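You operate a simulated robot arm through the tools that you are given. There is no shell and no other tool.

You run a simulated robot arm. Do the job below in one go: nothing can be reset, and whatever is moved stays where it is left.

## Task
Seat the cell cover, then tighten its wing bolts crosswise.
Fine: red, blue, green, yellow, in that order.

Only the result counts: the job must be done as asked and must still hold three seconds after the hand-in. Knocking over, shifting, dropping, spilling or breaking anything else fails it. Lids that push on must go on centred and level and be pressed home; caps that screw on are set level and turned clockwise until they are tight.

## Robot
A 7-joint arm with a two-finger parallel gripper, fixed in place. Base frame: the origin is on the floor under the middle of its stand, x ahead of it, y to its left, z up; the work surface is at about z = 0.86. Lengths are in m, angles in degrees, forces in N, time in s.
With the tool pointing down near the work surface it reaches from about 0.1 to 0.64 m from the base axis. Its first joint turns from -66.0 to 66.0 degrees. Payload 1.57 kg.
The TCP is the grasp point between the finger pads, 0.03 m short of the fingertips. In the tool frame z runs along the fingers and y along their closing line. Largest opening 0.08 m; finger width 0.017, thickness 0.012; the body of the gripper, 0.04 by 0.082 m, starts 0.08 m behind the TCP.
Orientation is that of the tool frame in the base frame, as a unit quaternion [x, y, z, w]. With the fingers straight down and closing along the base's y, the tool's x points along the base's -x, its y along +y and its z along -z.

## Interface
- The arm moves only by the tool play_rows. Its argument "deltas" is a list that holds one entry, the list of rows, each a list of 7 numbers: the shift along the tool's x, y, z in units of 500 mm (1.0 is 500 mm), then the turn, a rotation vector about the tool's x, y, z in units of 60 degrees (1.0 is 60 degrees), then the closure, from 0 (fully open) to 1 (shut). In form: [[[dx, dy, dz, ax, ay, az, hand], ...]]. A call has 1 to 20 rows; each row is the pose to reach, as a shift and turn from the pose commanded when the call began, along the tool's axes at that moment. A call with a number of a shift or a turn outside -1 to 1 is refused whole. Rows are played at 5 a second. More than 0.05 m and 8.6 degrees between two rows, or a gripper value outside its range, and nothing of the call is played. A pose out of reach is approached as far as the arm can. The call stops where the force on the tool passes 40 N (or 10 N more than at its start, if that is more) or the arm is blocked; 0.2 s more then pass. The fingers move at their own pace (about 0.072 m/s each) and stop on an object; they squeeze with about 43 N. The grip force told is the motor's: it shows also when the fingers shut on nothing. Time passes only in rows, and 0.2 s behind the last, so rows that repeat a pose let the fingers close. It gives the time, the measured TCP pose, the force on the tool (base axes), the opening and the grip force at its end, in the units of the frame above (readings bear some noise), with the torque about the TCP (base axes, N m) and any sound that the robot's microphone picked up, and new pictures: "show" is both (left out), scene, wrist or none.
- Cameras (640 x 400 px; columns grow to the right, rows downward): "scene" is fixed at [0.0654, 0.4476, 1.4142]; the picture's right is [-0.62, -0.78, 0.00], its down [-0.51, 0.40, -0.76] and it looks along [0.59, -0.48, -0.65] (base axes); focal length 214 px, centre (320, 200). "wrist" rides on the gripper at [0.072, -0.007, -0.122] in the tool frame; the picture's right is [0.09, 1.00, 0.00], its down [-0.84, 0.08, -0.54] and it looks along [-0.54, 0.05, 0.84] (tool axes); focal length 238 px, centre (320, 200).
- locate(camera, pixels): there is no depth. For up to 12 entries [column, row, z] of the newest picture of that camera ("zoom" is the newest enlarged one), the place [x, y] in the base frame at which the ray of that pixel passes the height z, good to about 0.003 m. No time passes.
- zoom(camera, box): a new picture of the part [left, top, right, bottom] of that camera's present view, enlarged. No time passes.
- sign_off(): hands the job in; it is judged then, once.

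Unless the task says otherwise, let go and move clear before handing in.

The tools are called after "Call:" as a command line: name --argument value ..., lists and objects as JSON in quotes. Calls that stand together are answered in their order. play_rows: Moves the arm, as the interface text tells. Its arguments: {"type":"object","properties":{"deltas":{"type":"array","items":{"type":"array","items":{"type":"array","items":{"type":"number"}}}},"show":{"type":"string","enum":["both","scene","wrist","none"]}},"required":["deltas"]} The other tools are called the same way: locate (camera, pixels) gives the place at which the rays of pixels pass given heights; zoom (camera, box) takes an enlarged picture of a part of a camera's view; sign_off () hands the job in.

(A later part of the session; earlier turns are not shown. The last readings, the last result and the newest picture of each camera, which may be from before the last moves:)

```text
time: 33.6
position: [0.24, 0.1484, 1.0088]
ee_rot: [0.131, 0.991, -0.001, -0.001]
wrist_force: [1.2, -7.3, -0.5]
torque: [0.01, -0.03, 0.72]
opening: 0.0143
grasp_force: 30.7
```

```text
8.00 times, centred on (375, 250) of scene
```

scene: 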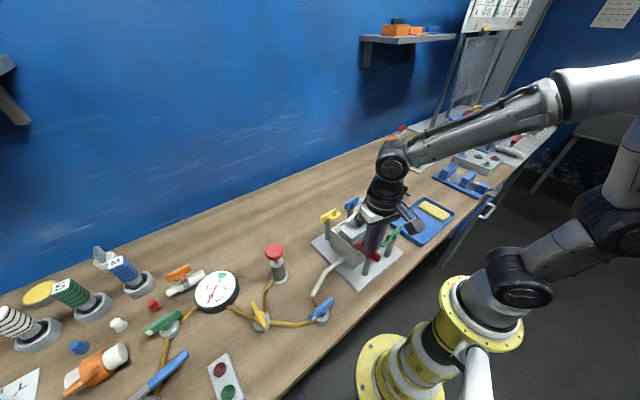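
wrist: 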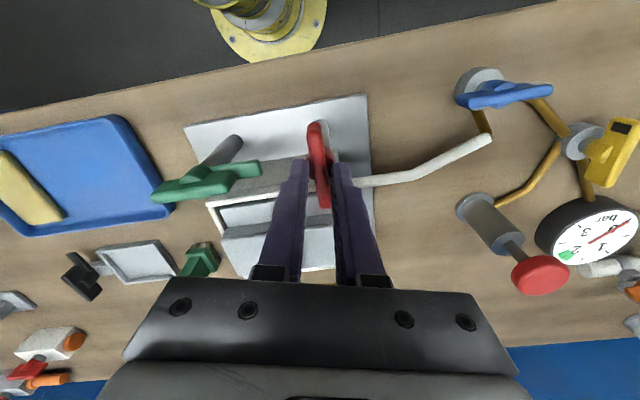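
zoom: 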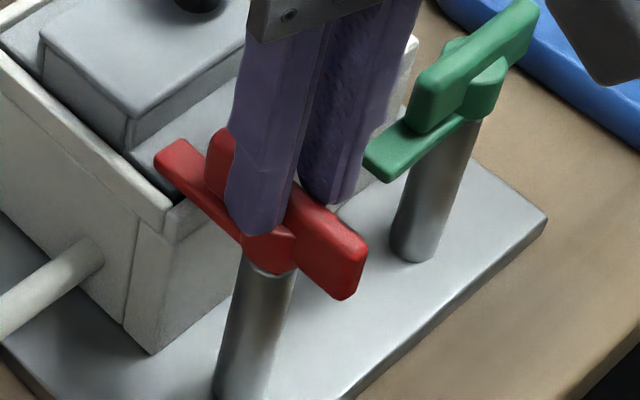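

Red has hit its stop at 90°: the wing stayed put while torque rose to 0.72 N·m, so it's tight. I'll open straight off it and lift clear.

Call:
play_rows --deltas '[[[0, 0, -0.0006, 0, 0, 0, 0.8], [0, 0, -0.0006, 0, 0, 0, 0.6], [0, 0, -0.0006, 0, 0, 0, 0.5], [0, 0, -0.04, 0, 0, 0, 0.5], [0, 0, -0.1, 0, 0, 0, 0.5], [0, 0, -0.14, 0, 0, 0, 0.5], [0, 0, -0.14, 0, 0, 0, 0.5]]]'

Call:
zoom --camera "scene" --box '[325, 195, 405, 275]'

Call:
zoom --camera "wrist" --box '[180, 30, 400, 180]'

```text
time: 35.2
position: [0.2397, 0.1479, 1.081]
ee_rot: [0.13, 0.991, 0.0, 0.0]
wrist_force: [1.1, -0.4, 0.9]
torque: [-0.02, 0.01, -0.02]
opening: 0.0401
grasp_force: 0.1
```

scene: 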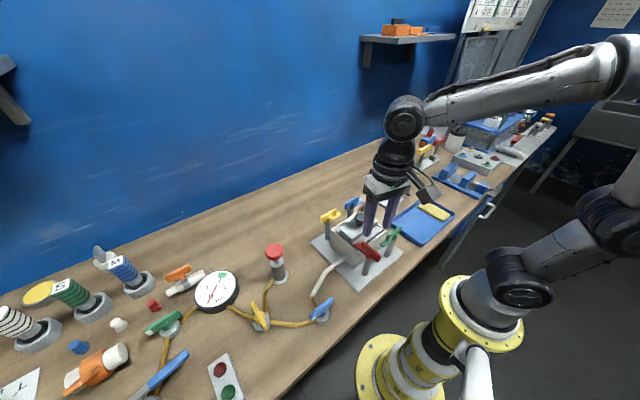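
wrist: 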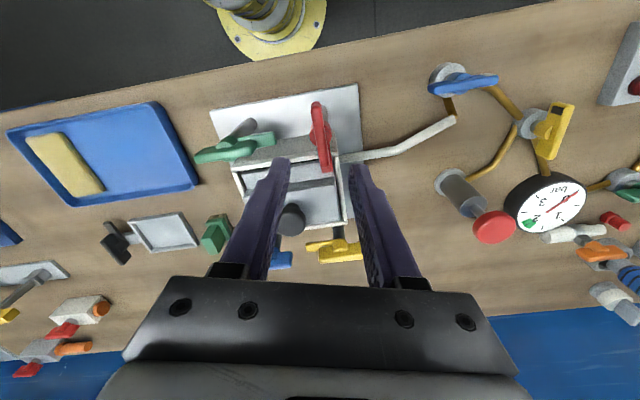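

```text
5.00 times, centred on (365, 235) of scene
```

zoom: 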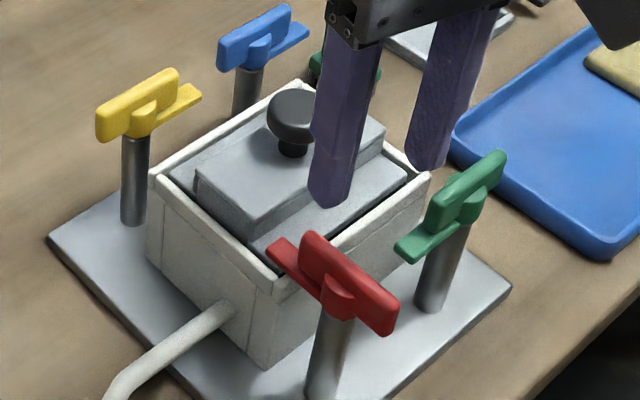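

```text
2.67 times, centred on (290, 105) of wrist
```

zoom: 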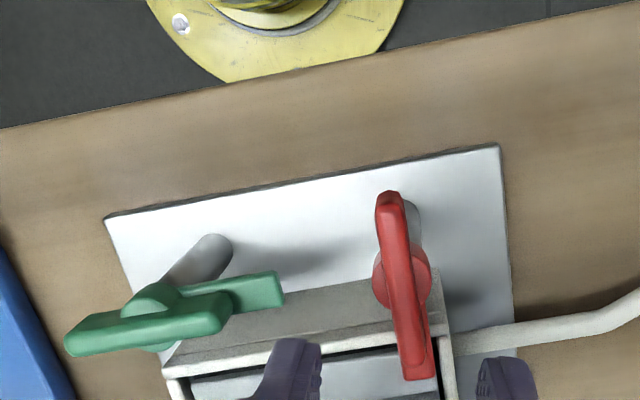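

Red holds crosswise with its dog over the cover. Next is blue on the far side, so I'll turn back to -90° yaw in two calls.

Call:
play_rows --deltas '[[[0, 0, -0.01, 0, 0, -0.1333, 0.5], [0, 0, -0.02, 0, 0, -0.2667, 0.5], [0, 0, -0.02, 0, 0, -0.4, 0.5], [0, 0, -0.02, 0, 0, -0.5333, 0.5], [0, 0, -0.02, 0, 0, -0.6667, 0.5], [0, 0, -0.02, 0, 0, -0.8, 0.5], [0, 0, -0.02, 0, 0, -0.9333, 0.5], [0, 0, -0.02, 0, 0, -0.9333, 0.5]]]' --show "none"

```text
time: 37.0
position: [0.2405, 0.1483, 1.0875]
ee_rot: [-0.351, 0.936, 0.001, 0.001]
wrist_force: [0.1, -0.2, 1.2]
torque: [0.02, -0.01, 0.0]
opening: 0.0399
grasp_force: 0.0
```

Call:
play_rows --deltas '[[[-0.0168, -0.05, 0, 0, 0, -0.1167, 0.5], [-0.0336, -0.1, 0, 0, 0, -0.2333, 0.5], [-0.0504, -0.15, 0, 0, 0, -0.35, 0.5], [-0.0673, -0.2, 0, 0, 0, -0.4667, 0.5], [-0.0841, -0.25, 0, 0, 0, -0.5833, 0.5], [-0.1009, -0.3, 0, 0, 0, -0.7, 0.5], [-0.1177, -0.3503, 0, 0, 0, -0.8167, 0.5], [-0.1177, -0.3503, 0, 0, 0, -0.8167, 0.5]]]'

Call:
zoom --camera "wrist" --box '[260, 80, 400, 200]'

Call:
zoom --camera "scene" --box '[330, 180, 380, 220]'

```text
time: 38.8
position: [0.3981, 0.0537, 1.0896]
ee_rot: [0.708, -0.707, 0.0, 0.001]
wrist_force: [-1.3, 0.0, -0.5]
torque: [0.0, -0.03, 0.0]
opening: 0.0401
grasp_force: 0.1
```

scene: 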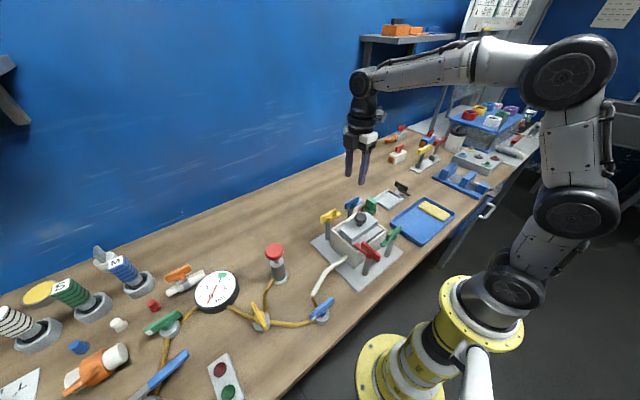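
wrist: 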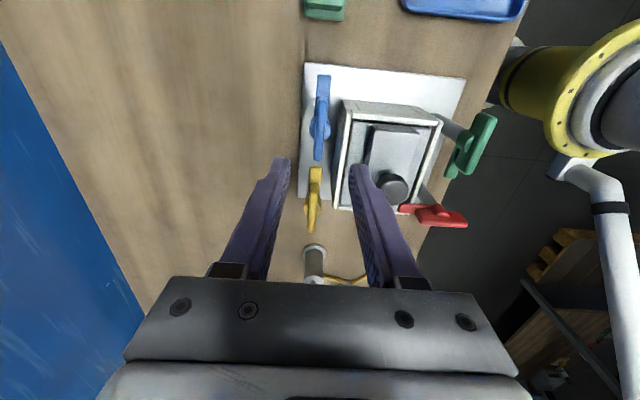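

```text
3.33 times, centred on (330, 140) of wrist
```

zoom: 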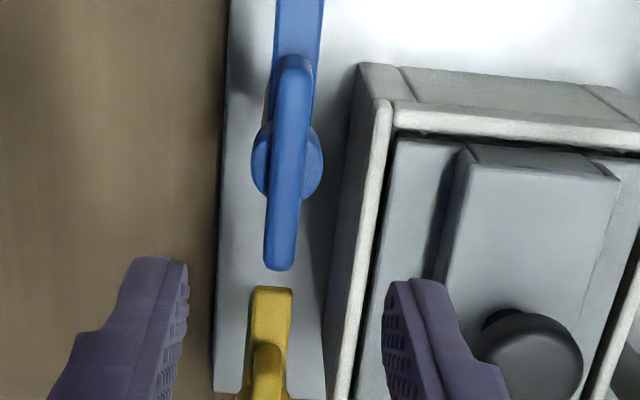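

```text
10.00 times, centred on (355, 200) of scene
```

zoom: 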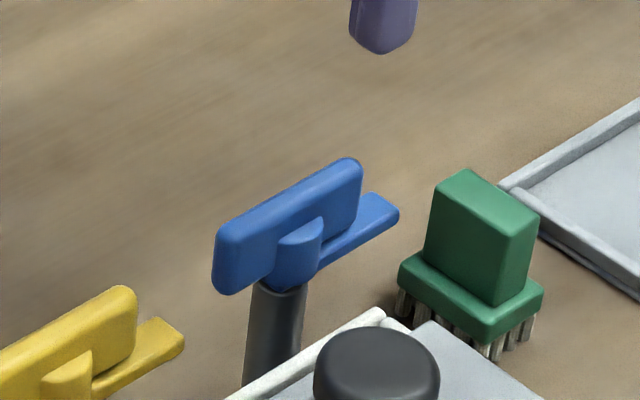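

Blue's hub projects right on the gripper's axis in x, and its fin is centred at y≈0.050. I'll shift there, narrow the fingers, and come down to just above the fin.

Call:
play_rows --deltas '[[[0.0034, 0, 0.03, 0, 0, 0, 0.6], [0.0068, 0, 0.07, 0, 0, 0, 0.7], [0.0068, 0, 0.1176, 0, 0, 0, 0.7], [0.0068, 0, 0.1176, 0, 0, 0, 0.7], [0.0068, 0, 0.1176, 0, 0, 0, 0.7]]]'

Call:
zoom --camera "wrist" --box '[270, 105, 370, 205]'

Call:
zoom --camera "scene" --box '[335, 180, 375, 220]'

```text
time: 40.0
position: [0.4007, 0.0501, 1.0292]
ee_rot: [0.708, -0.707, 0.0, 0.0]
wrist_force: [-0.1, 0.1, -0.2]
torque: [-0.02, 0.01, 0.01]
opening: 0.0242
grasp_force: 0.1
```

scene: 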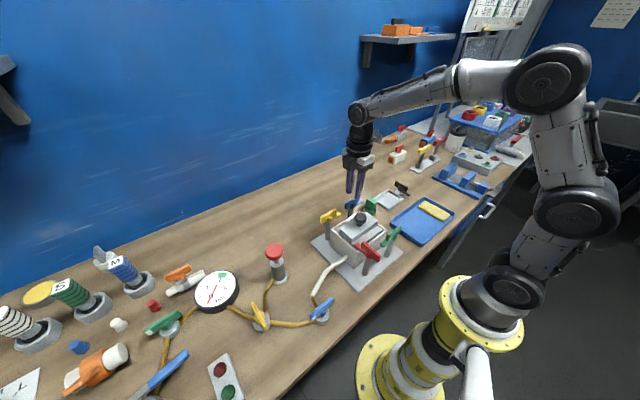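
wrist: 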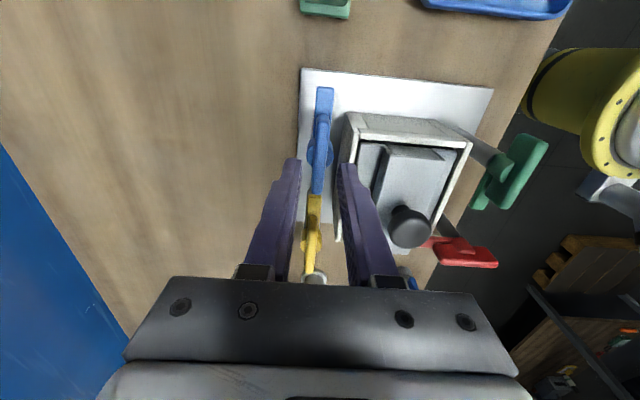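

```text
4.00 times, centred on (320, 155) of wrist
```

zoom: 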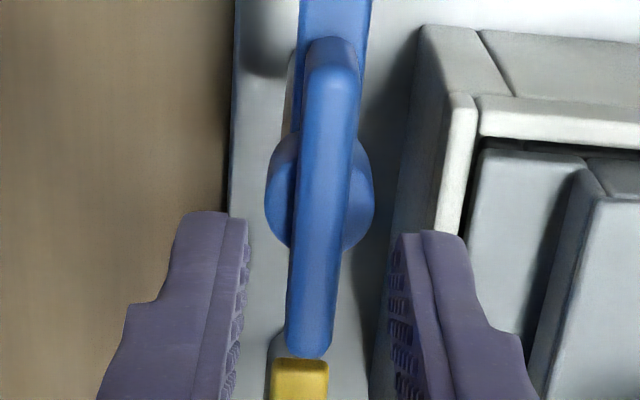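

```text
10.00 times, centred on (355, 200) of scene
```

zoom: 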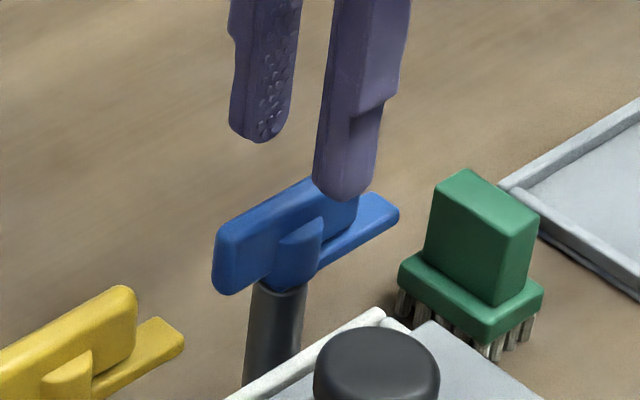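

Blue is centred: the hub runs 266–374 about column 320, and the fin centre is within half a millimetre. I'll descend to grip height and close.

Call:
play_rows --deltas '[[[0, 0, 0.016, 0, 0, 0, 0.7], [0, 0, 0.032, 0, 0, 0, 0.7], [0, 0, 0.041, 0, 0, 0, 0.7], [0, 0, 0.041, 0, 0, 0, 0.7], [0, 0, 0.041, 0, 0, 0, 0.85], [0, 0, 0.041, 0, 0, 0, 1], [0, 0, 0.041, 0, 0, 0, 1], [0, 0, 0.041, 0, 0, 0, 1]]]'

Call:
zoom --camera "wrist" --box '[270, 125, 370, 225]'

Call:
zoom --camera "scene" --box '[335, 180, 375, 220]'

```text
time: 41.8
position: [0.4001, 0.051, 1.0093]
ee_rot: [-0.707, 0.707, -0.001, 0.0]
wrist_force: [7.4, -0.1, -4.6]
torque: [0.13, -0.15, -0.03]
opening: 0.0098
grasp_force: 27.8
```

scene: 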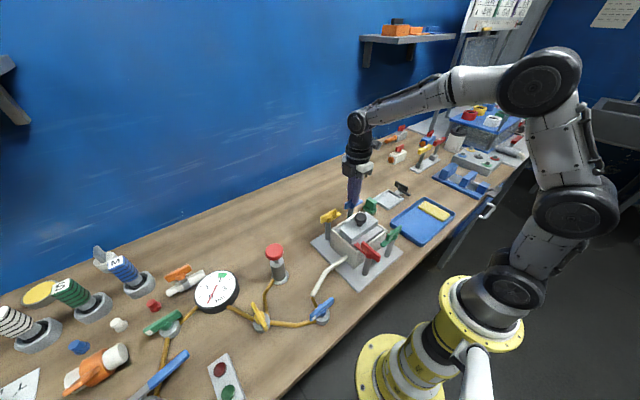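
wrist: 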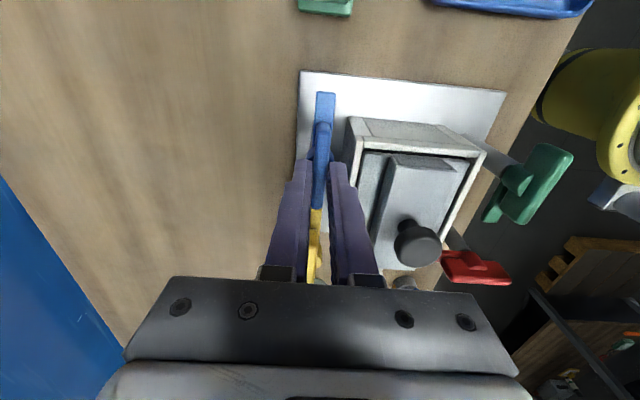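

```text
4.00 times, centred on (320, 175) of wrist
```

zoom: 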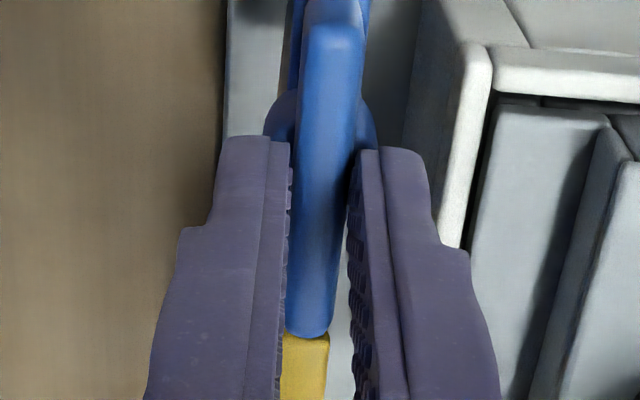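

```text
10.00 times, centred on (355, 200) of scene
```

zoom: 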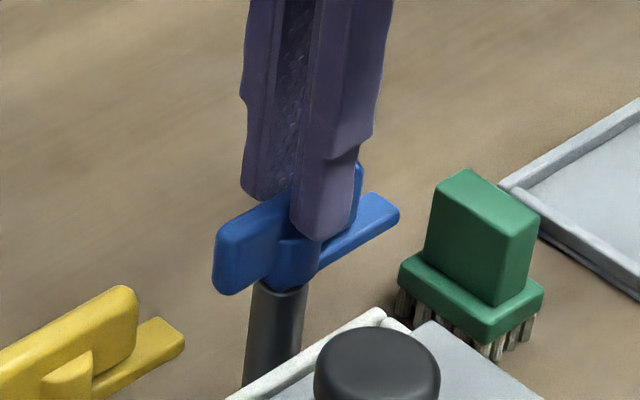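

Blue's fin is gripped at its 10 mm thickness. I'll turn it 57° clockwise, with a tiny +x correction for the side load.

Call:
play_rows --deltas '[[[0, -0.0006, 0, 0, 0, 0.08, 1], [0, -0.0008, 0, 0, 0, 0.18, 1], [0, -0.0008, 0, 0, 0, 0.28, 1], [0, -0.0008, 0, 0, 0, 0.38, 1], [0, -0.0008, 0, 0, 0, 0.48, 1], [0, -0.0008, 0, 0, 0, 0.58, 1], [0, -0.0008, 0, 0, 0, 0.68, 1], [0, -0.0008, 0, 0, 0, 0.78, 1], [0, -0.0008, 0, 0, 0, 0.88, 1], [0, -0.0008, 0, 0, 0, 0.95, 1], [0, -0.0008, 0, 0, 0, 0.95, 1]]]'

Call:
zoom --camera "scene" --box '[330, 175, 390, 225]'

```text
time: 44.2
position: [0.3978, 0.0516, 1.0096]
ee_rot: [-0.284, 0.959, 0.001, -0.002]
wrist_force: [-5.0, -3.0, -13.9]
torque: [0.24, -0.33, -0.03]
opening: 0.01
grasp_force: 28.4
```

scene: 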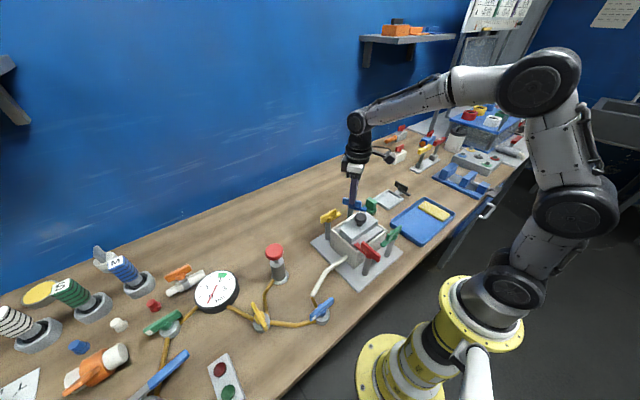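
wrist: 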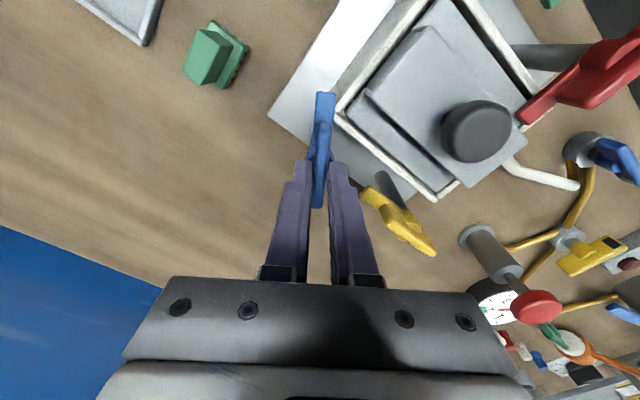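

```text
8.00 times, centred on (360, 200) of scene
```

zoom: 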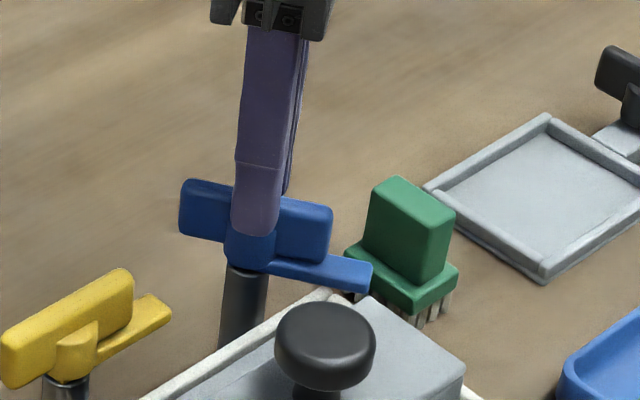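

Blue has turned 57° freely. The tool is drawn down 14 N, so I'll follow it by 0.4 mm and turn the remaining angle plus a little into the stop.

Call:
play_rows --deltas '[[[0, 0, 0.0006, 0, 0, 0.08, 1], [0, 0, 0.0008, 0, 0, 0.17, 1], [0, 0, 0.0008, 0, 0, 0.26, 1], [0, 0, 0.0008, 0, 0, 0.35, 1], [0, 0, 0.0008, 0, 0, 0.44, 1], [0, 0, 0.0008, 0, 0, 0.53, 1], [0, 0, 0.0006, 0, 0, 0.6, 1], [0, 0, 0.0004, 0, 0, 0.67, 1], [0, 0, 0.0004, 0, 0, 0.74, 1], [0, 0, 0.0004, 0, 0, 0.78, 1], [0, 0, 0.0004, 0, 0, 0.78, 1]]]'

Call:
zoom --camera "scene" --box '[330, 175, 390, 225]'

```text
time: 46.6
position: [0.3998, 0.0521, 1.0097]
ee_rot: [0.12, 0.993, 0.0, 0.002]
wrist_force: [-2.1, 8.0, -12.1]
torque: [0.05, -0.09, 0.68]
opening: 0.0137
grasp_force: 30.2
```

scene: 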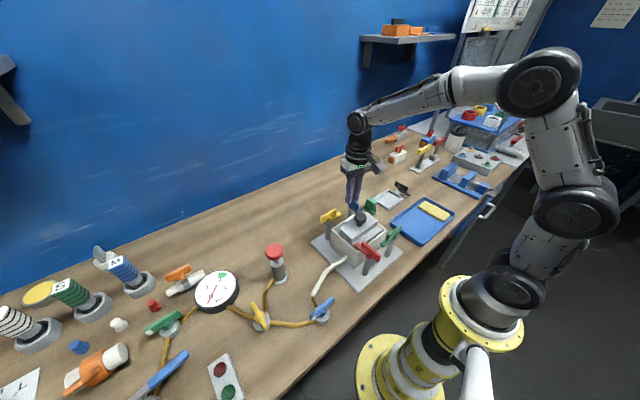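
wrist: 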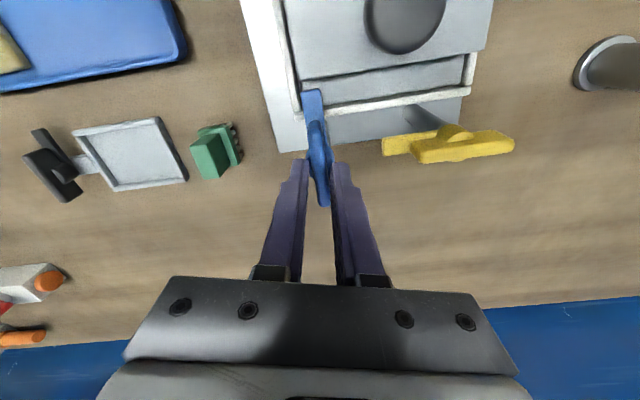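

```text
8.00 times, centred on (360, 200) of scene
```

zoom: 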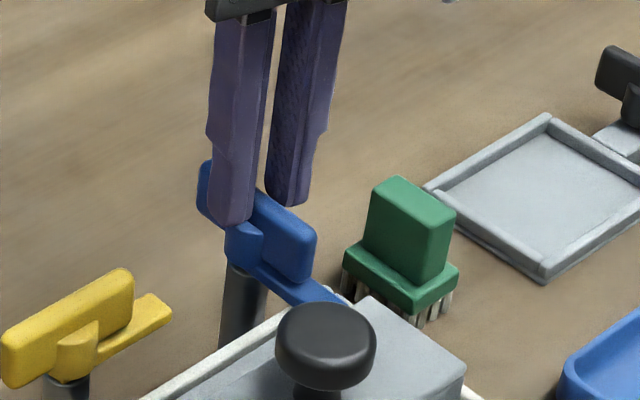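

Blue is tight too: torque rose to 0.68 N·m while the wing stopped with its dog over the cover. I'll release and lift clear.

Call:
play_rows --deltas '[[[0, 0, -0.0004, 0, 0, 0, 0.8], [0, 0, -0.0004, 0, 0, 0, 0.6], [0, 0, -0.0004, 0, 0, 0, 0.5], [0, 0, -0.04, 0, 0, 0, 0.5], [0, 0, -0.1, 0, 0, 0, 0.5], [0, 0, -0.16, 0, 0, 0, 0.5], [0, 0, -0.16, 0, 0, 0, 0.5]]]'

Call:
zoom --camera "scene" --box '[325, 190, 405, 275]'

```text
time: 48.2
position: [0.3994, 0.051, 1.0887]
ee_rot: [0.12, 0.993, 0.0, 0.0]
wrist_force: [0.0, -0.1, 0.6]
torque: [0.03, -0.01, -0.01]
opening: 0.04
grasp_force: 0.1
```

scene: 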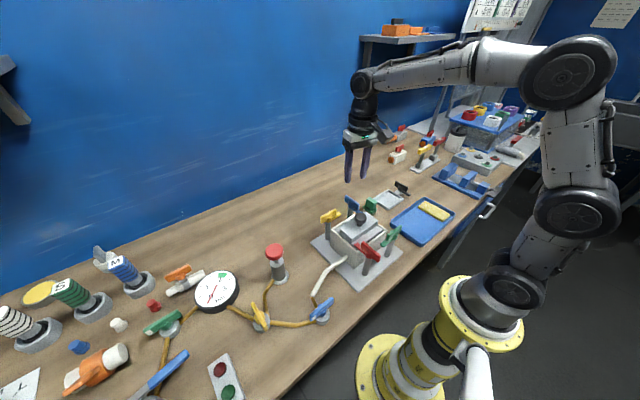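
wrist: 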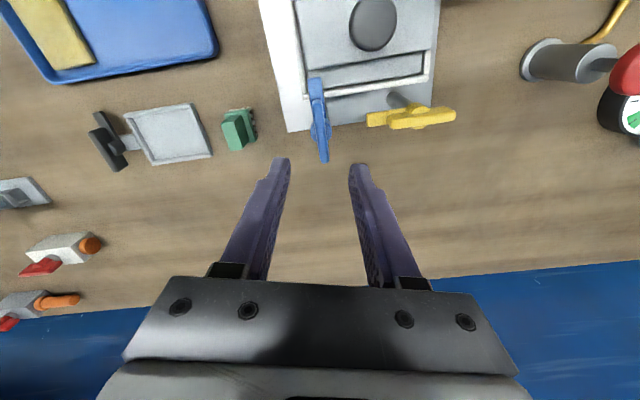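

```text
4.71 times, centred on (365, 232) of scene
```

zoom: 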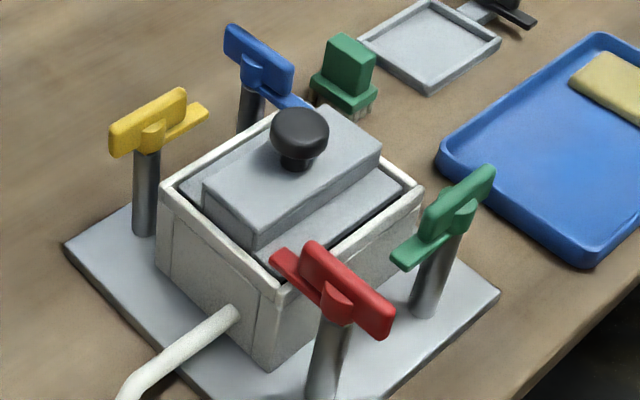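

Both red and blue hold. Next is green at about (0.240, 0.050), so I'll swing the yaw back while moving over at height.

Call:
play_rows --deltas '[[[0.022, -0.0055, 0, 0, 0, -0.1333, 0.5], [0.044, -0.011, 0, 0, 0, -0.2667, 0.5], [0.0666, -0.0164, 0, 0, 0, -0.4, 0.5], [0.0888, -0.0218, 0, 0, 0, -0.5333, 0.5], [0.111, -0.0273, 0, 0, 0, -0.6667, 0.5], [0.1332, -0.0327, 0, 0, 0, -0.8, 0.5], [0.1554, -0.0382, 0, 0, 0, -0.9333, 0.5], [0.1554, -0.0382, 0, 0, 0, -0.9333, 0.5]]]' --show "none"

```text
time: 50.0
position: [0.3186, 0.0516, 1.089]
ee_rot: [-0.362, 0.932, 0.0, 0.0]
wrist_force: [0.5, -0.1, 0.3]
torque: [0.0, 0.01, 0.0]
opening: 0.0401
grasp_force: 0.0
```

Call:
play_rows --deltas '[[[0.016, 0.0157, 0, 0, 0, -0.1132, 0.5], [0.032, 0.0313, 0, 0, 0, -0.2264, 0.5], [0.0483, 0.047, 0, 0, 0, -0.3396, 0.5], [0.0645, 0.0627, 0, 0, 0, -0.4529, 0.5], [0.0806, 0.0784, 0, 0, 0, -0.5661, 0.5], [0.0967, 0.094, 0, 0, 0, -0.6793, 0.5], [0.1128, 0.1097, 0, 0, 0, -0.7925, 0.5], [0.1128, 0.1097, 0, 0, 0, -0.7925, 0.5]]]'

Call:
zoom --camera "wrist" --box '[260, 80, 400, 200]'

```text
time: 51.8
position: [0.2409, 0.0528, 1.0893]
ee_rot: [-0.706, 0.708, 0.0, -0.001]
wrist_force: [0.4, 0.2, -0.2]
torque: [-0.01, -0.01, -0.01]
opening: 0.0401
grasp_force: 0.1
```

scene: 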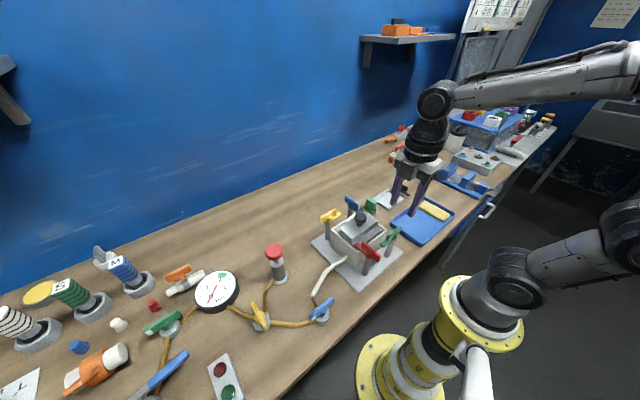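
wrist: 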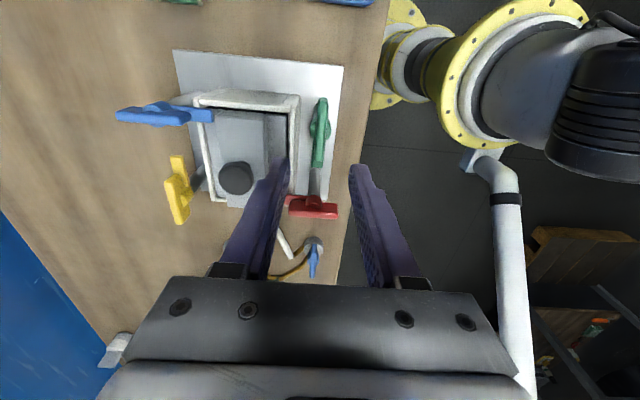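

```text
3.33 times, centred on (330, 140) of wrist
```

zoom: 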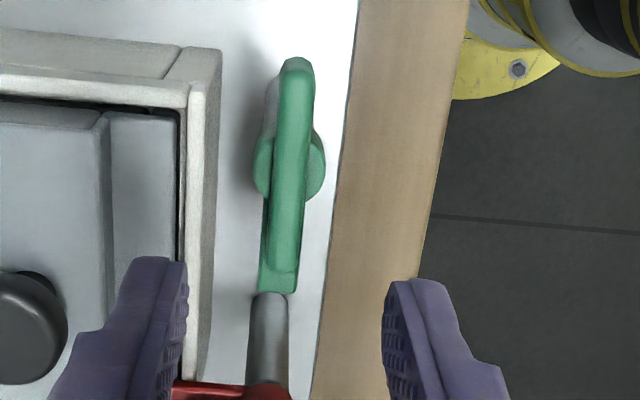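

Green's fin is almost aligned: about 0.7 mm off in x and 2 mm in y. I'll correct that and come down to just above it.

Call:
play_rows --deltas '[[[0.0044, 0.0014, 0.03, 0, 0, 0, 0.6], [0.0044, 0.0014, 0.07, 0, 0, 0, 0.7], [0.0044, 0.0014, 0.1186, 0, 0, 0, 0.7], [0.0044, 0.0014, 0.1186, 0, 0, 0, 0.7], [0.0044, 0.0014, 0.1186, 0, 0, 0, 0.7]]]'

Call:
zoom --camera "wrist" --box '[270, 105, 370, 205]'

Call:
zoom --camera "scene" --box '[370, 210, 420, 260]'

```text
time: 53.0
position: [0.2419, 0.0508, 1.0302]
ee_rot: [-0.706, 0.709, 0.0, 0.0]
wrist_force: [0.2, -0.1, -0.4]
torque: [0.0, 0.02, -0.01]
opening: 0.024
grasp_force: 0.2
```

scene: 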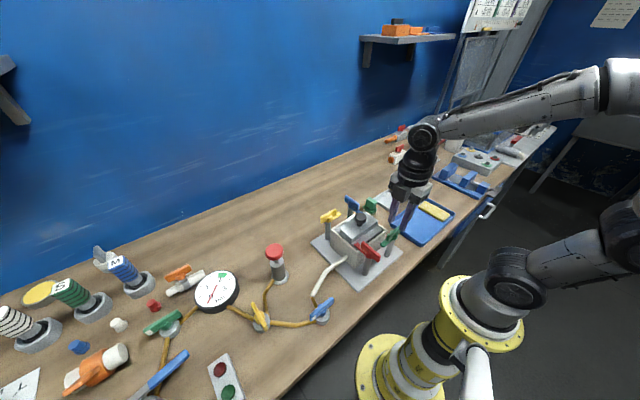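
wrist: 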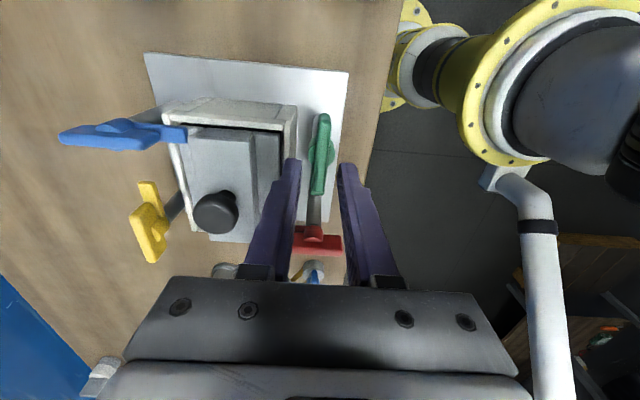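

```text
4.00 times, centred on (320, 155) of wrist
```

zoom: 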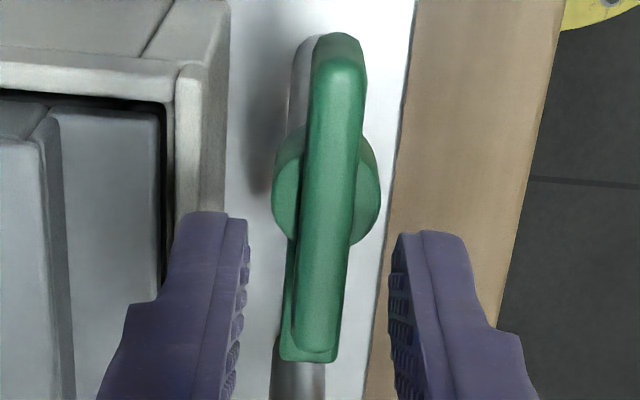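

```text
8.00 times, centred on (395, 235) of scene
```

zoom: 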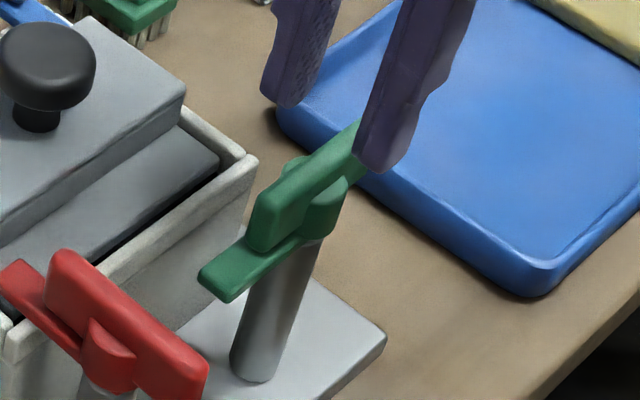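

Green is about 1.4 mm off toward -x (hub centre 327 against 320). I'll correct that, then descend and close.

Call:
play_rows --deltas '[[[0, 0.0026, 0.0, 0, 0, 0, 0.7], [0, 0.0026, 0.018, 0, 0, 0, 0.7], [0, 0.0026, 0.034, 0, 0, 0, 0.7], [0, 0.0026, 0.0425, 0, 0, 0, 0.7], [0, 0.0026, 0.0425, 0, 0, 0, 0.7]]]'

Call:
zoom --camera "wrist" --box '[270, 125, 370, 225]'

```text
time: 54.2
position: [0.2389, 0.0523, 1.0103]
ee_rot: [-0.706, 0.709, 0.0, 0.0]
wrist_force: [-0.5, -0.6, -0.3]
torque: [0.01, -0.03, -0.02]
opening: 0.024
grasp_force: 0.0
```

scene: 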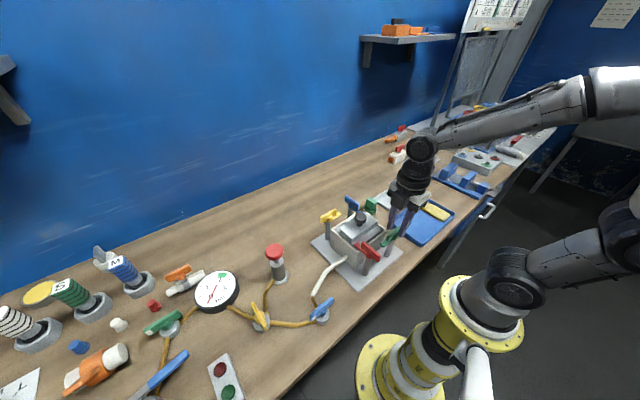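
wrist: 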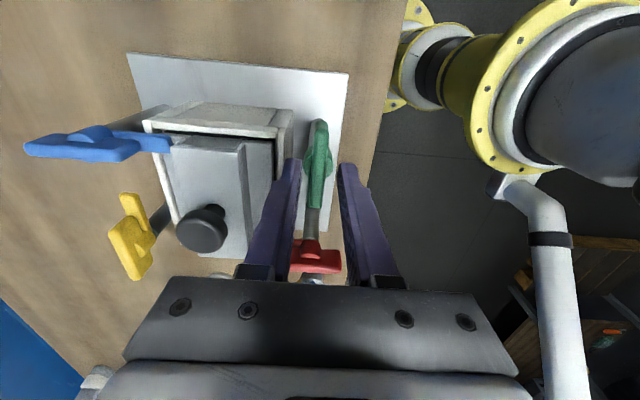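

```text
4.00 times, centred on (320, 175) of wrist
```

zoom: 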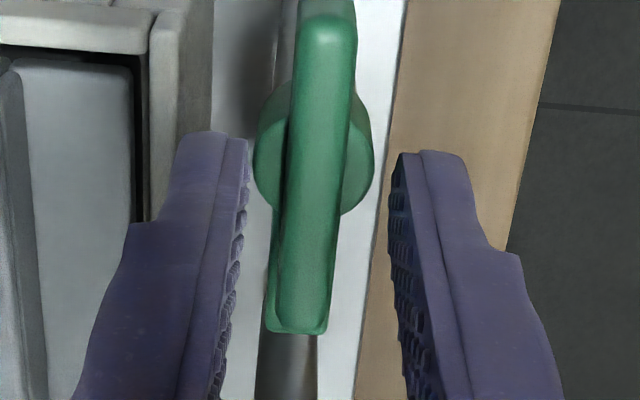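

It went slightly past: the hub centre is now at 313 against 320, about 1.2 mm. I'll shift back 1 mm and close.

Call:
play_rows --deltas '[[[0, -0.001, 0, 0, 0, 0, 0.7], [0, -0.002, 0, 0, 0, 0, 0.7], [0, -0.002, 0, 0, 0, 0, 0.7]]]' --show "none"

Call:
zoom --camera "wrist" --box '[270, 125, 370, 225]'

```text
time: 55.0
position: [0.2398, 0.052, 1.0101]
ee_rot: [-0.705, 0.709, 0.0, -0.001]
wrist_force: [0.1, 0.8, -0.1]
torque: [-0.02, 0.02, 0.02]
opening: 0.0238
grasp_force: 0.1
```

```text
4.00 times, centred on (320, 175) of wrist
```

zoom: 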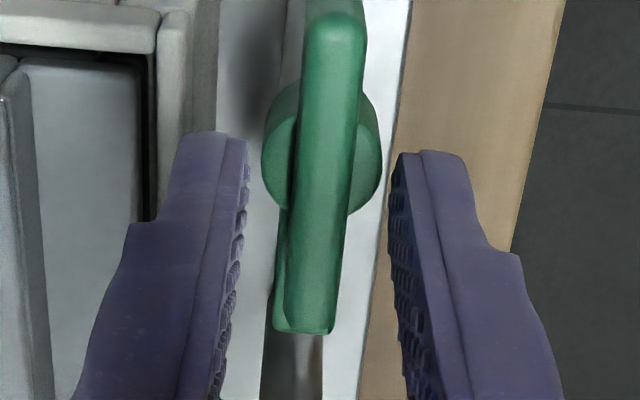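

Green is now well centred, with the hub 261–381 about column 321. I'll close on it.

Call:
play_rows --deltas '[[[0, 0, 0, 0, 0, 0, 0.85], [0, 0, 0, 0, 0, 0, 1], [0, 0, 0, 0, 0, 0, 1], [0, 0, 0, 0, 0, 0, 1]]]' --show "none"

Call:
zoom --camera "scene" --box '[365, 210, 415, 260]'

```text
time: 56.0
position: [0.2411, 0.0523, 1.0088]
ee_rot: [-0.705, 0.709, 0.001, 0.0]
wrist_force: [-3.7, 0.3, 1.9]
torque: [-0.04, 0.08, 0.0]
opening: 0.0099
grasp_force: 27.9
```

```text
8.00 times, centred on (390, 235) of scene
```

zoom: 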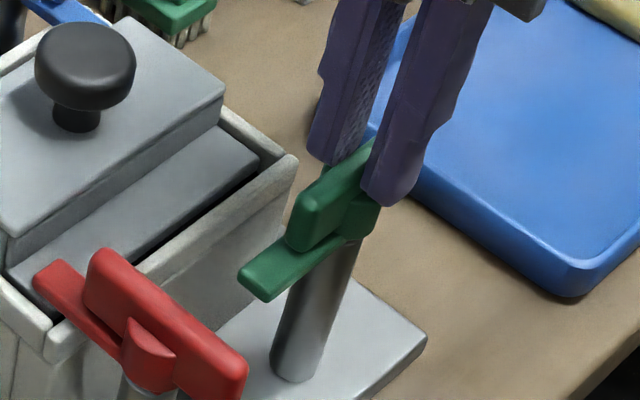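

Call:
play_rows --deltas '[[[0, 0, 0, 0, 0, 0.08, 1], [0, 0, 0, 0, 0, 0.18, 1], [0, 0, 0, 0, 0, 0.28, 1], [0, 0, 0, 0, 0, 0.38, 1], [0, 0, 0, 0, 0, 0.48, 1], [0, 0, 0, 0, 0, 0.58, 1], [0, 0, 0.0004, 0, 0, 0.68, 1], [0, 0, 0.0004, 0, 0, 0.78, 1], [0, 0, 0.0004, 0, 0, 0.88, 1], [0, 0, 0.0004, 0, 0, 0.95, 1], [0, 0, 0.0004, 0, 0, 0.95, 1]]]'

Call:
zoom --camera "scene" --box '[355, 210, 415, 260]'

```text
time: 58.4
position: [0.2401, 0.0525, 1.0097]
ee_rot: [-0.281, 0.96, 0.001, 0.001]
wrist_force: [-8.1, -1.2, 20.2]
torque: [-0.13, 0.48, -0.03]
opening: 0.0098
grasp_force: 28.0
```

scene: 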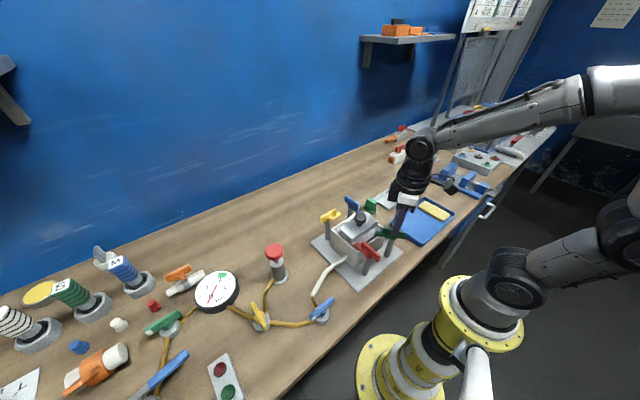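
wrist: 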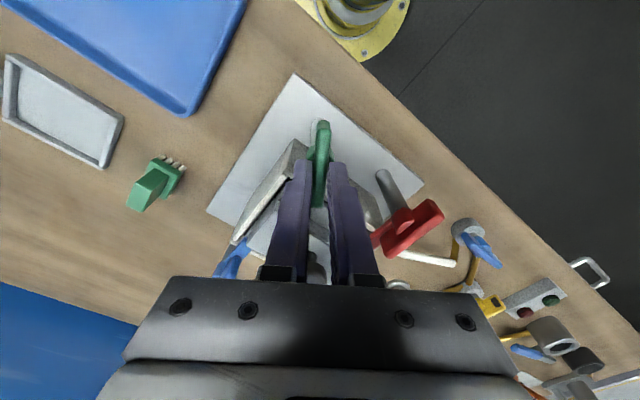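

```text
8.00 times, centred on (385, 235) of scene
```

zoom: 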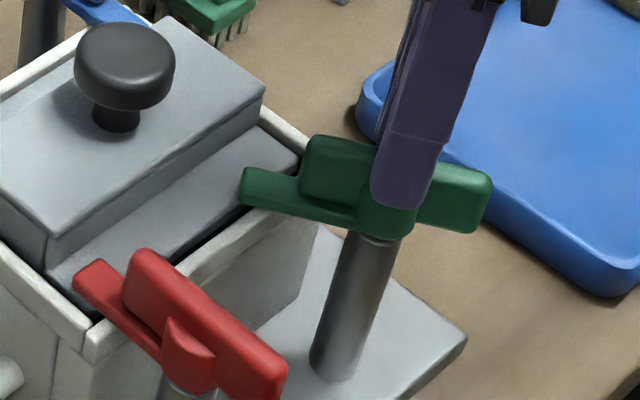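

Green is 57° in. I'm pushing down about 20 N, so I'll ease up half a millimetre and finish the turn into the stop.

Call:
play_rows --deltas '[[[0, 0, -0.0008, 0, 0, 0.08, 1], [0, 0, -0.0012, 0, 0, 0.17, 1], [0, 0, -0.0012, 0, 0, 0.26, 1], [0, 0, -0.0012, 0, 0, 0.35, 1], [0, 0, -0.0012, 0, 0, 0.44, 1], [0, 0, -0.0012, 0, 0, 0.53, 1], [0, 0, -0.0012, 0, 0, 0.6, 1], [0, 0, -0.0012, 0, 0, 0.67, 1], [0, 0, -0.0012, 0, 0, 0.74, 1], [0, 0, -0.0012, 0, 0, 0.79, 1], [0, 0, -0.0012, 0, 0, 0.79, 1]]]'

Call:
zoom --camera "scene" --box '[355, 210, 415, 260]'

```text
time: 60.8
position: [0.2387, 0.053, 1.0091]
ee_rot: [0.128, 0.992, -0.001, -0.002]
wrist_force: [-2.8, 1.2, -1.3]
torque: [0.17, 0.25, 0.66]
opening: 0.0143
grasp_force: 30.6
```

scene: 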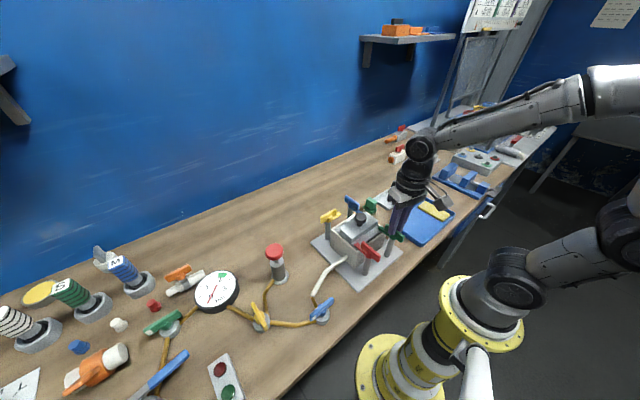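
wrist: 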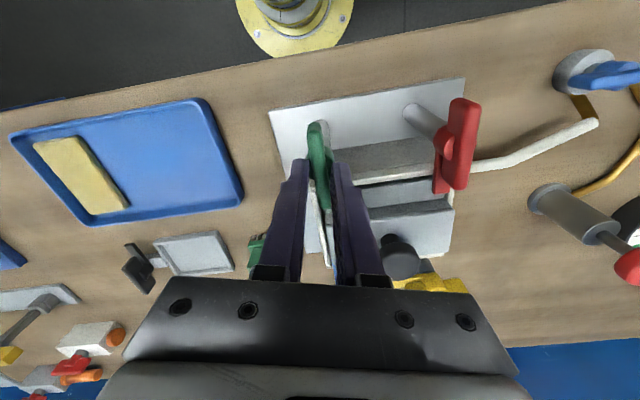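

```text
8.00 times, centred on (385, 235) of scene
```

zoom: 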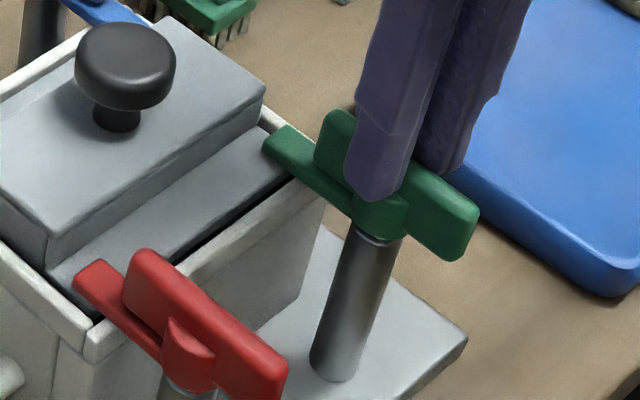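

Green has reached its stop as well, with torque at 0.66 N·m and the fin skewed in the pads. I'll release and lift.

Call:
play_rows --deltas '[[[0, 0, 0, 0, 0, 0, 0.8], [0, 0, 0, 0, 0, 0, 0.6], [0, 0, 0, 0, 0, 0, 0.5], [0, 0, -0.04, 0, 0, 0, 0.5], [0, 0, -0.1, 0, 0, 0, 0.5], [0, 0, -0.16, 0, 0, 0, 0.5], [0, 0, -0.16, 0, 0, 0, 0.5]]]' --show "none"

Call:
zoom --camera "scene" --box '[325, 190, 405, 275]'

```text
time: 62.4
position: [0.242, 0.0516, 1.0901]
ee_rot: [0.126, 0.992, 0.0, 0.0]
wrist_force: [0.1, 0.1, -0.2]
torque: [0.03, -0.01, 0.02]
opening: 0.0401
grasp_force: 0.1
```

```text
4.71 times, centred on (365, 232) of scene
```

zoom: 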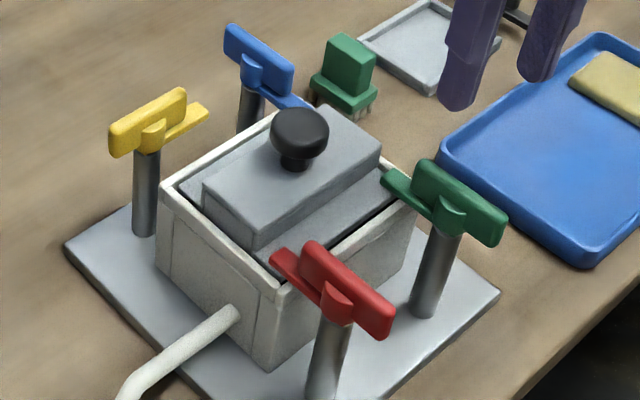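

Three bolts are set. Yellow is last, near (0.399, 0.148), so I'll swing the yaw back while moving over at height.

Call:
play_rows --deltas '[[[-0.018, 0.019, -0.01, 0, 0, -0.1333, 0.5], [-0.036, 0.038, -0.01, 0, 0, -0.2667, 0.5], [-0.0543, 0.057, -0.01, 0, 0, -0.4, 0.5], [-0.0725, 0.076, -0.01, 0, 0, -0.5333, 0.5], [-0.0906, 0.095, -0.01, 0, 0, -0.6667, 0.5], [-0.1087, 0.114, -0.01, 0, 0, -0.8, 0.5], [-0.1268, 0.1328, -0.01, 0, 0, -0.9333, 0.5], [-0.1268, 0.1328, -0.01, 0, 0, -0.9333, 0.5]]]' --show "none"

```text
time: 64.2
position: [0.3199, 0.0997, 1.0931]
ee_rot: [-0.354, 0.935, 0.0, 0.0]
wrist_force: [0.2, -0.5, 0.6]
torque: [0.01, -0.01, 0.04]
opening: 0.0397
grasp_force: 0.0
```

Call:
play_rows --deltas '[[[-0.0265, -0.0042, 0, 0, 0, -0.1156, 0.5], [-0.0529, -0.0084, 0, 0, 0, -0.2311, 0.5], [-0.0794, -0.0126, 0, 0, 0, -0.3467, 0.5], [-0.1058, -0.0167, 0, 0, 0, -0.4623, 0.5], [-0.1323, -0.0209, 0, 0, 0, -0.5779, 0.5], [-0.1587, -0.0251, 0, 0, 0, -0.6934, 0.5], [-0.1852, -0.0293, 0, 0, 0, -0.809, 0.5], [-0.1852, -0.0293, 0, 0, 0, -0.809, 0.5]]]'

Call:
zoom --camera "wrist" --box '[260, 80, 400, 200]'

```text
time: 66.0
position: [0.3968, 0.1506, 1.0941]
ee_rot: [-0.707, 0.708, 0.0, 0.0]
wrist_force: [-0.2, -0.7, -0.5]
torque: [0.02, -0.01, 0.01]
opening: 0.0401
grasp_force: 0.0
```

scene: 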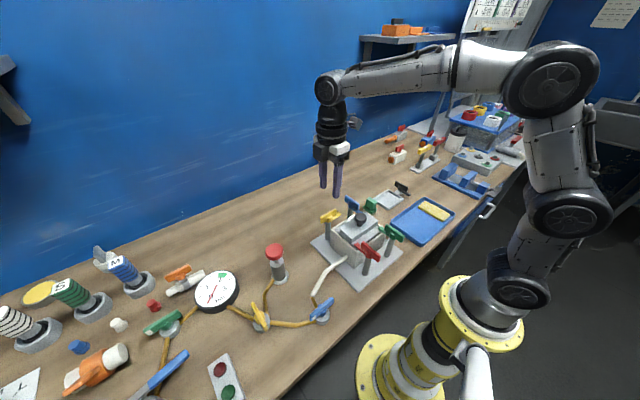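
wrist: 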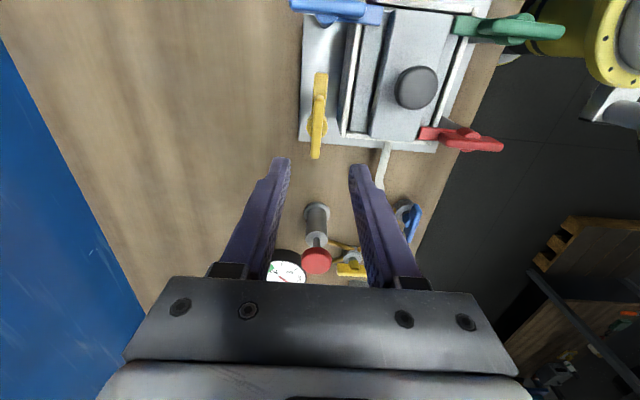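

```text
3.33 times, centred on (330, 140) of wrist
```

zoom: 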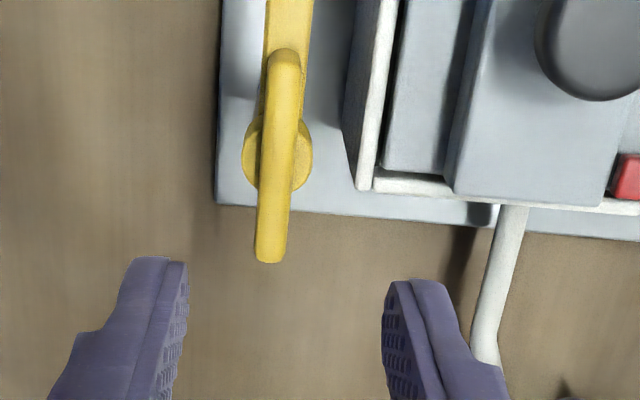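

Yellow sits about 2.6 mm toward +x and 3.9 mm toward -y from the gripper axis. I'll correct both and come down to just above the fin.

Call:
play_rows --deltas '[[[0.0077, -0.0053, 0.04, 0, 0, 0, 0.6], [0.0077, -0.0053, 0.08, 0, 0, 0, 0.7], [0.0077, -0.0053, 0.128, 0, 0, 0, 0.7], [0.0077, -0.0053, 0.128, 0, 0, 0, 0.7], [0.0077, -0.0053, 0.128, 0, 0, 0, 0.7], [0.0077, -0.0053, 0.128, 0, 0, 0, 0.7]]]'

Call:
zoom --camera "wrist" --box '[270, 105, 370, 205]'

Call:
zoom --camera "scene" --box '[310, 190, 360, 240]'

```text
time: 67.4
position: [0.3989, 0.1464, 1.0297]
ee_rot: [-0.706, 0.708, -0.001, 0.0]
wrist_force: [1.1, 0.7, -0.5]
torque: [0.0, -0.01, 0.03]
opening: 0.0239
grasp_force: 0.1
```

scene: 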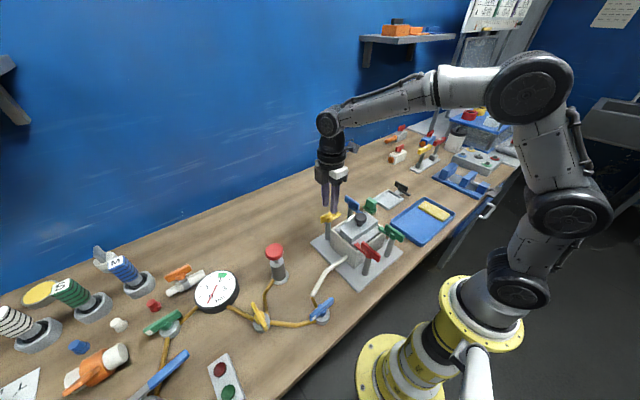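
wrist: 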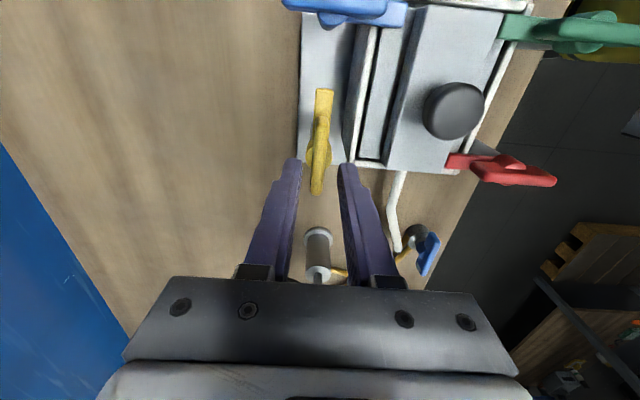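

```text
4.00 times, centred on (320, 155) of wrist
```

zoom: 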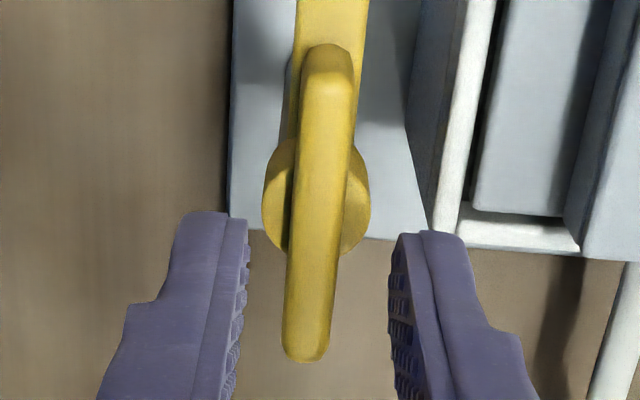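

```text
8.00 times, centred on (335, 215) of scene
```

zoom: 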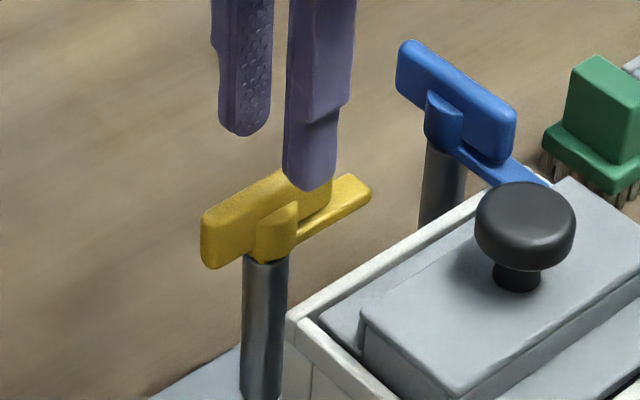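

Yellow needs about 0.8 mm more +x and 1.5 mm more +y. I'll correct that and descend to grip height for a last look.

Call:
play_rows --deltas '[[[-0.0028, -0.0016, 0.0, 0, 0, 0, 0.7], [-0.0028, -0.0016, 0.018, 0, 0, 0, 0.7], [-0.0028, -0.0016, 0.034, 0, 0, 0, 0.7], [-0.0028, -0.0016, 0.0412, 0, 0, 0, 0.7], [-0.0028, -0.0016, 0.0412, 0, 0, 0, 0.7], [-0.0028, -0.0016, 0.0412, 0, 0, 0, 0.7]]]' --show "none"

Call:
zoom --camera "wrist" --box '[270, 125, 370, 225]'

```text
time: 68.8
position: [0.4009, 0.1476, 1.0098]
ee_rot: [-0.706, 0.708, 0.0, 0.0]
wrist_force: [0.4, -0.7, 0.8]
torque: [0.0, 0.01, 0.0]
opening: 0.0237
grasp_force: 0.1
```

```text
4.00 times, centred on (320, 175) of wrist
```

zoom: 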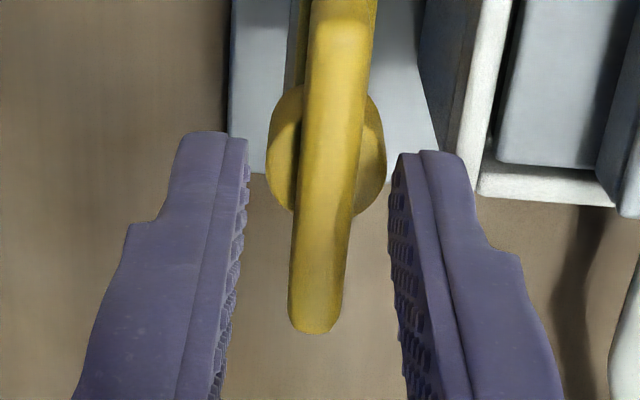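

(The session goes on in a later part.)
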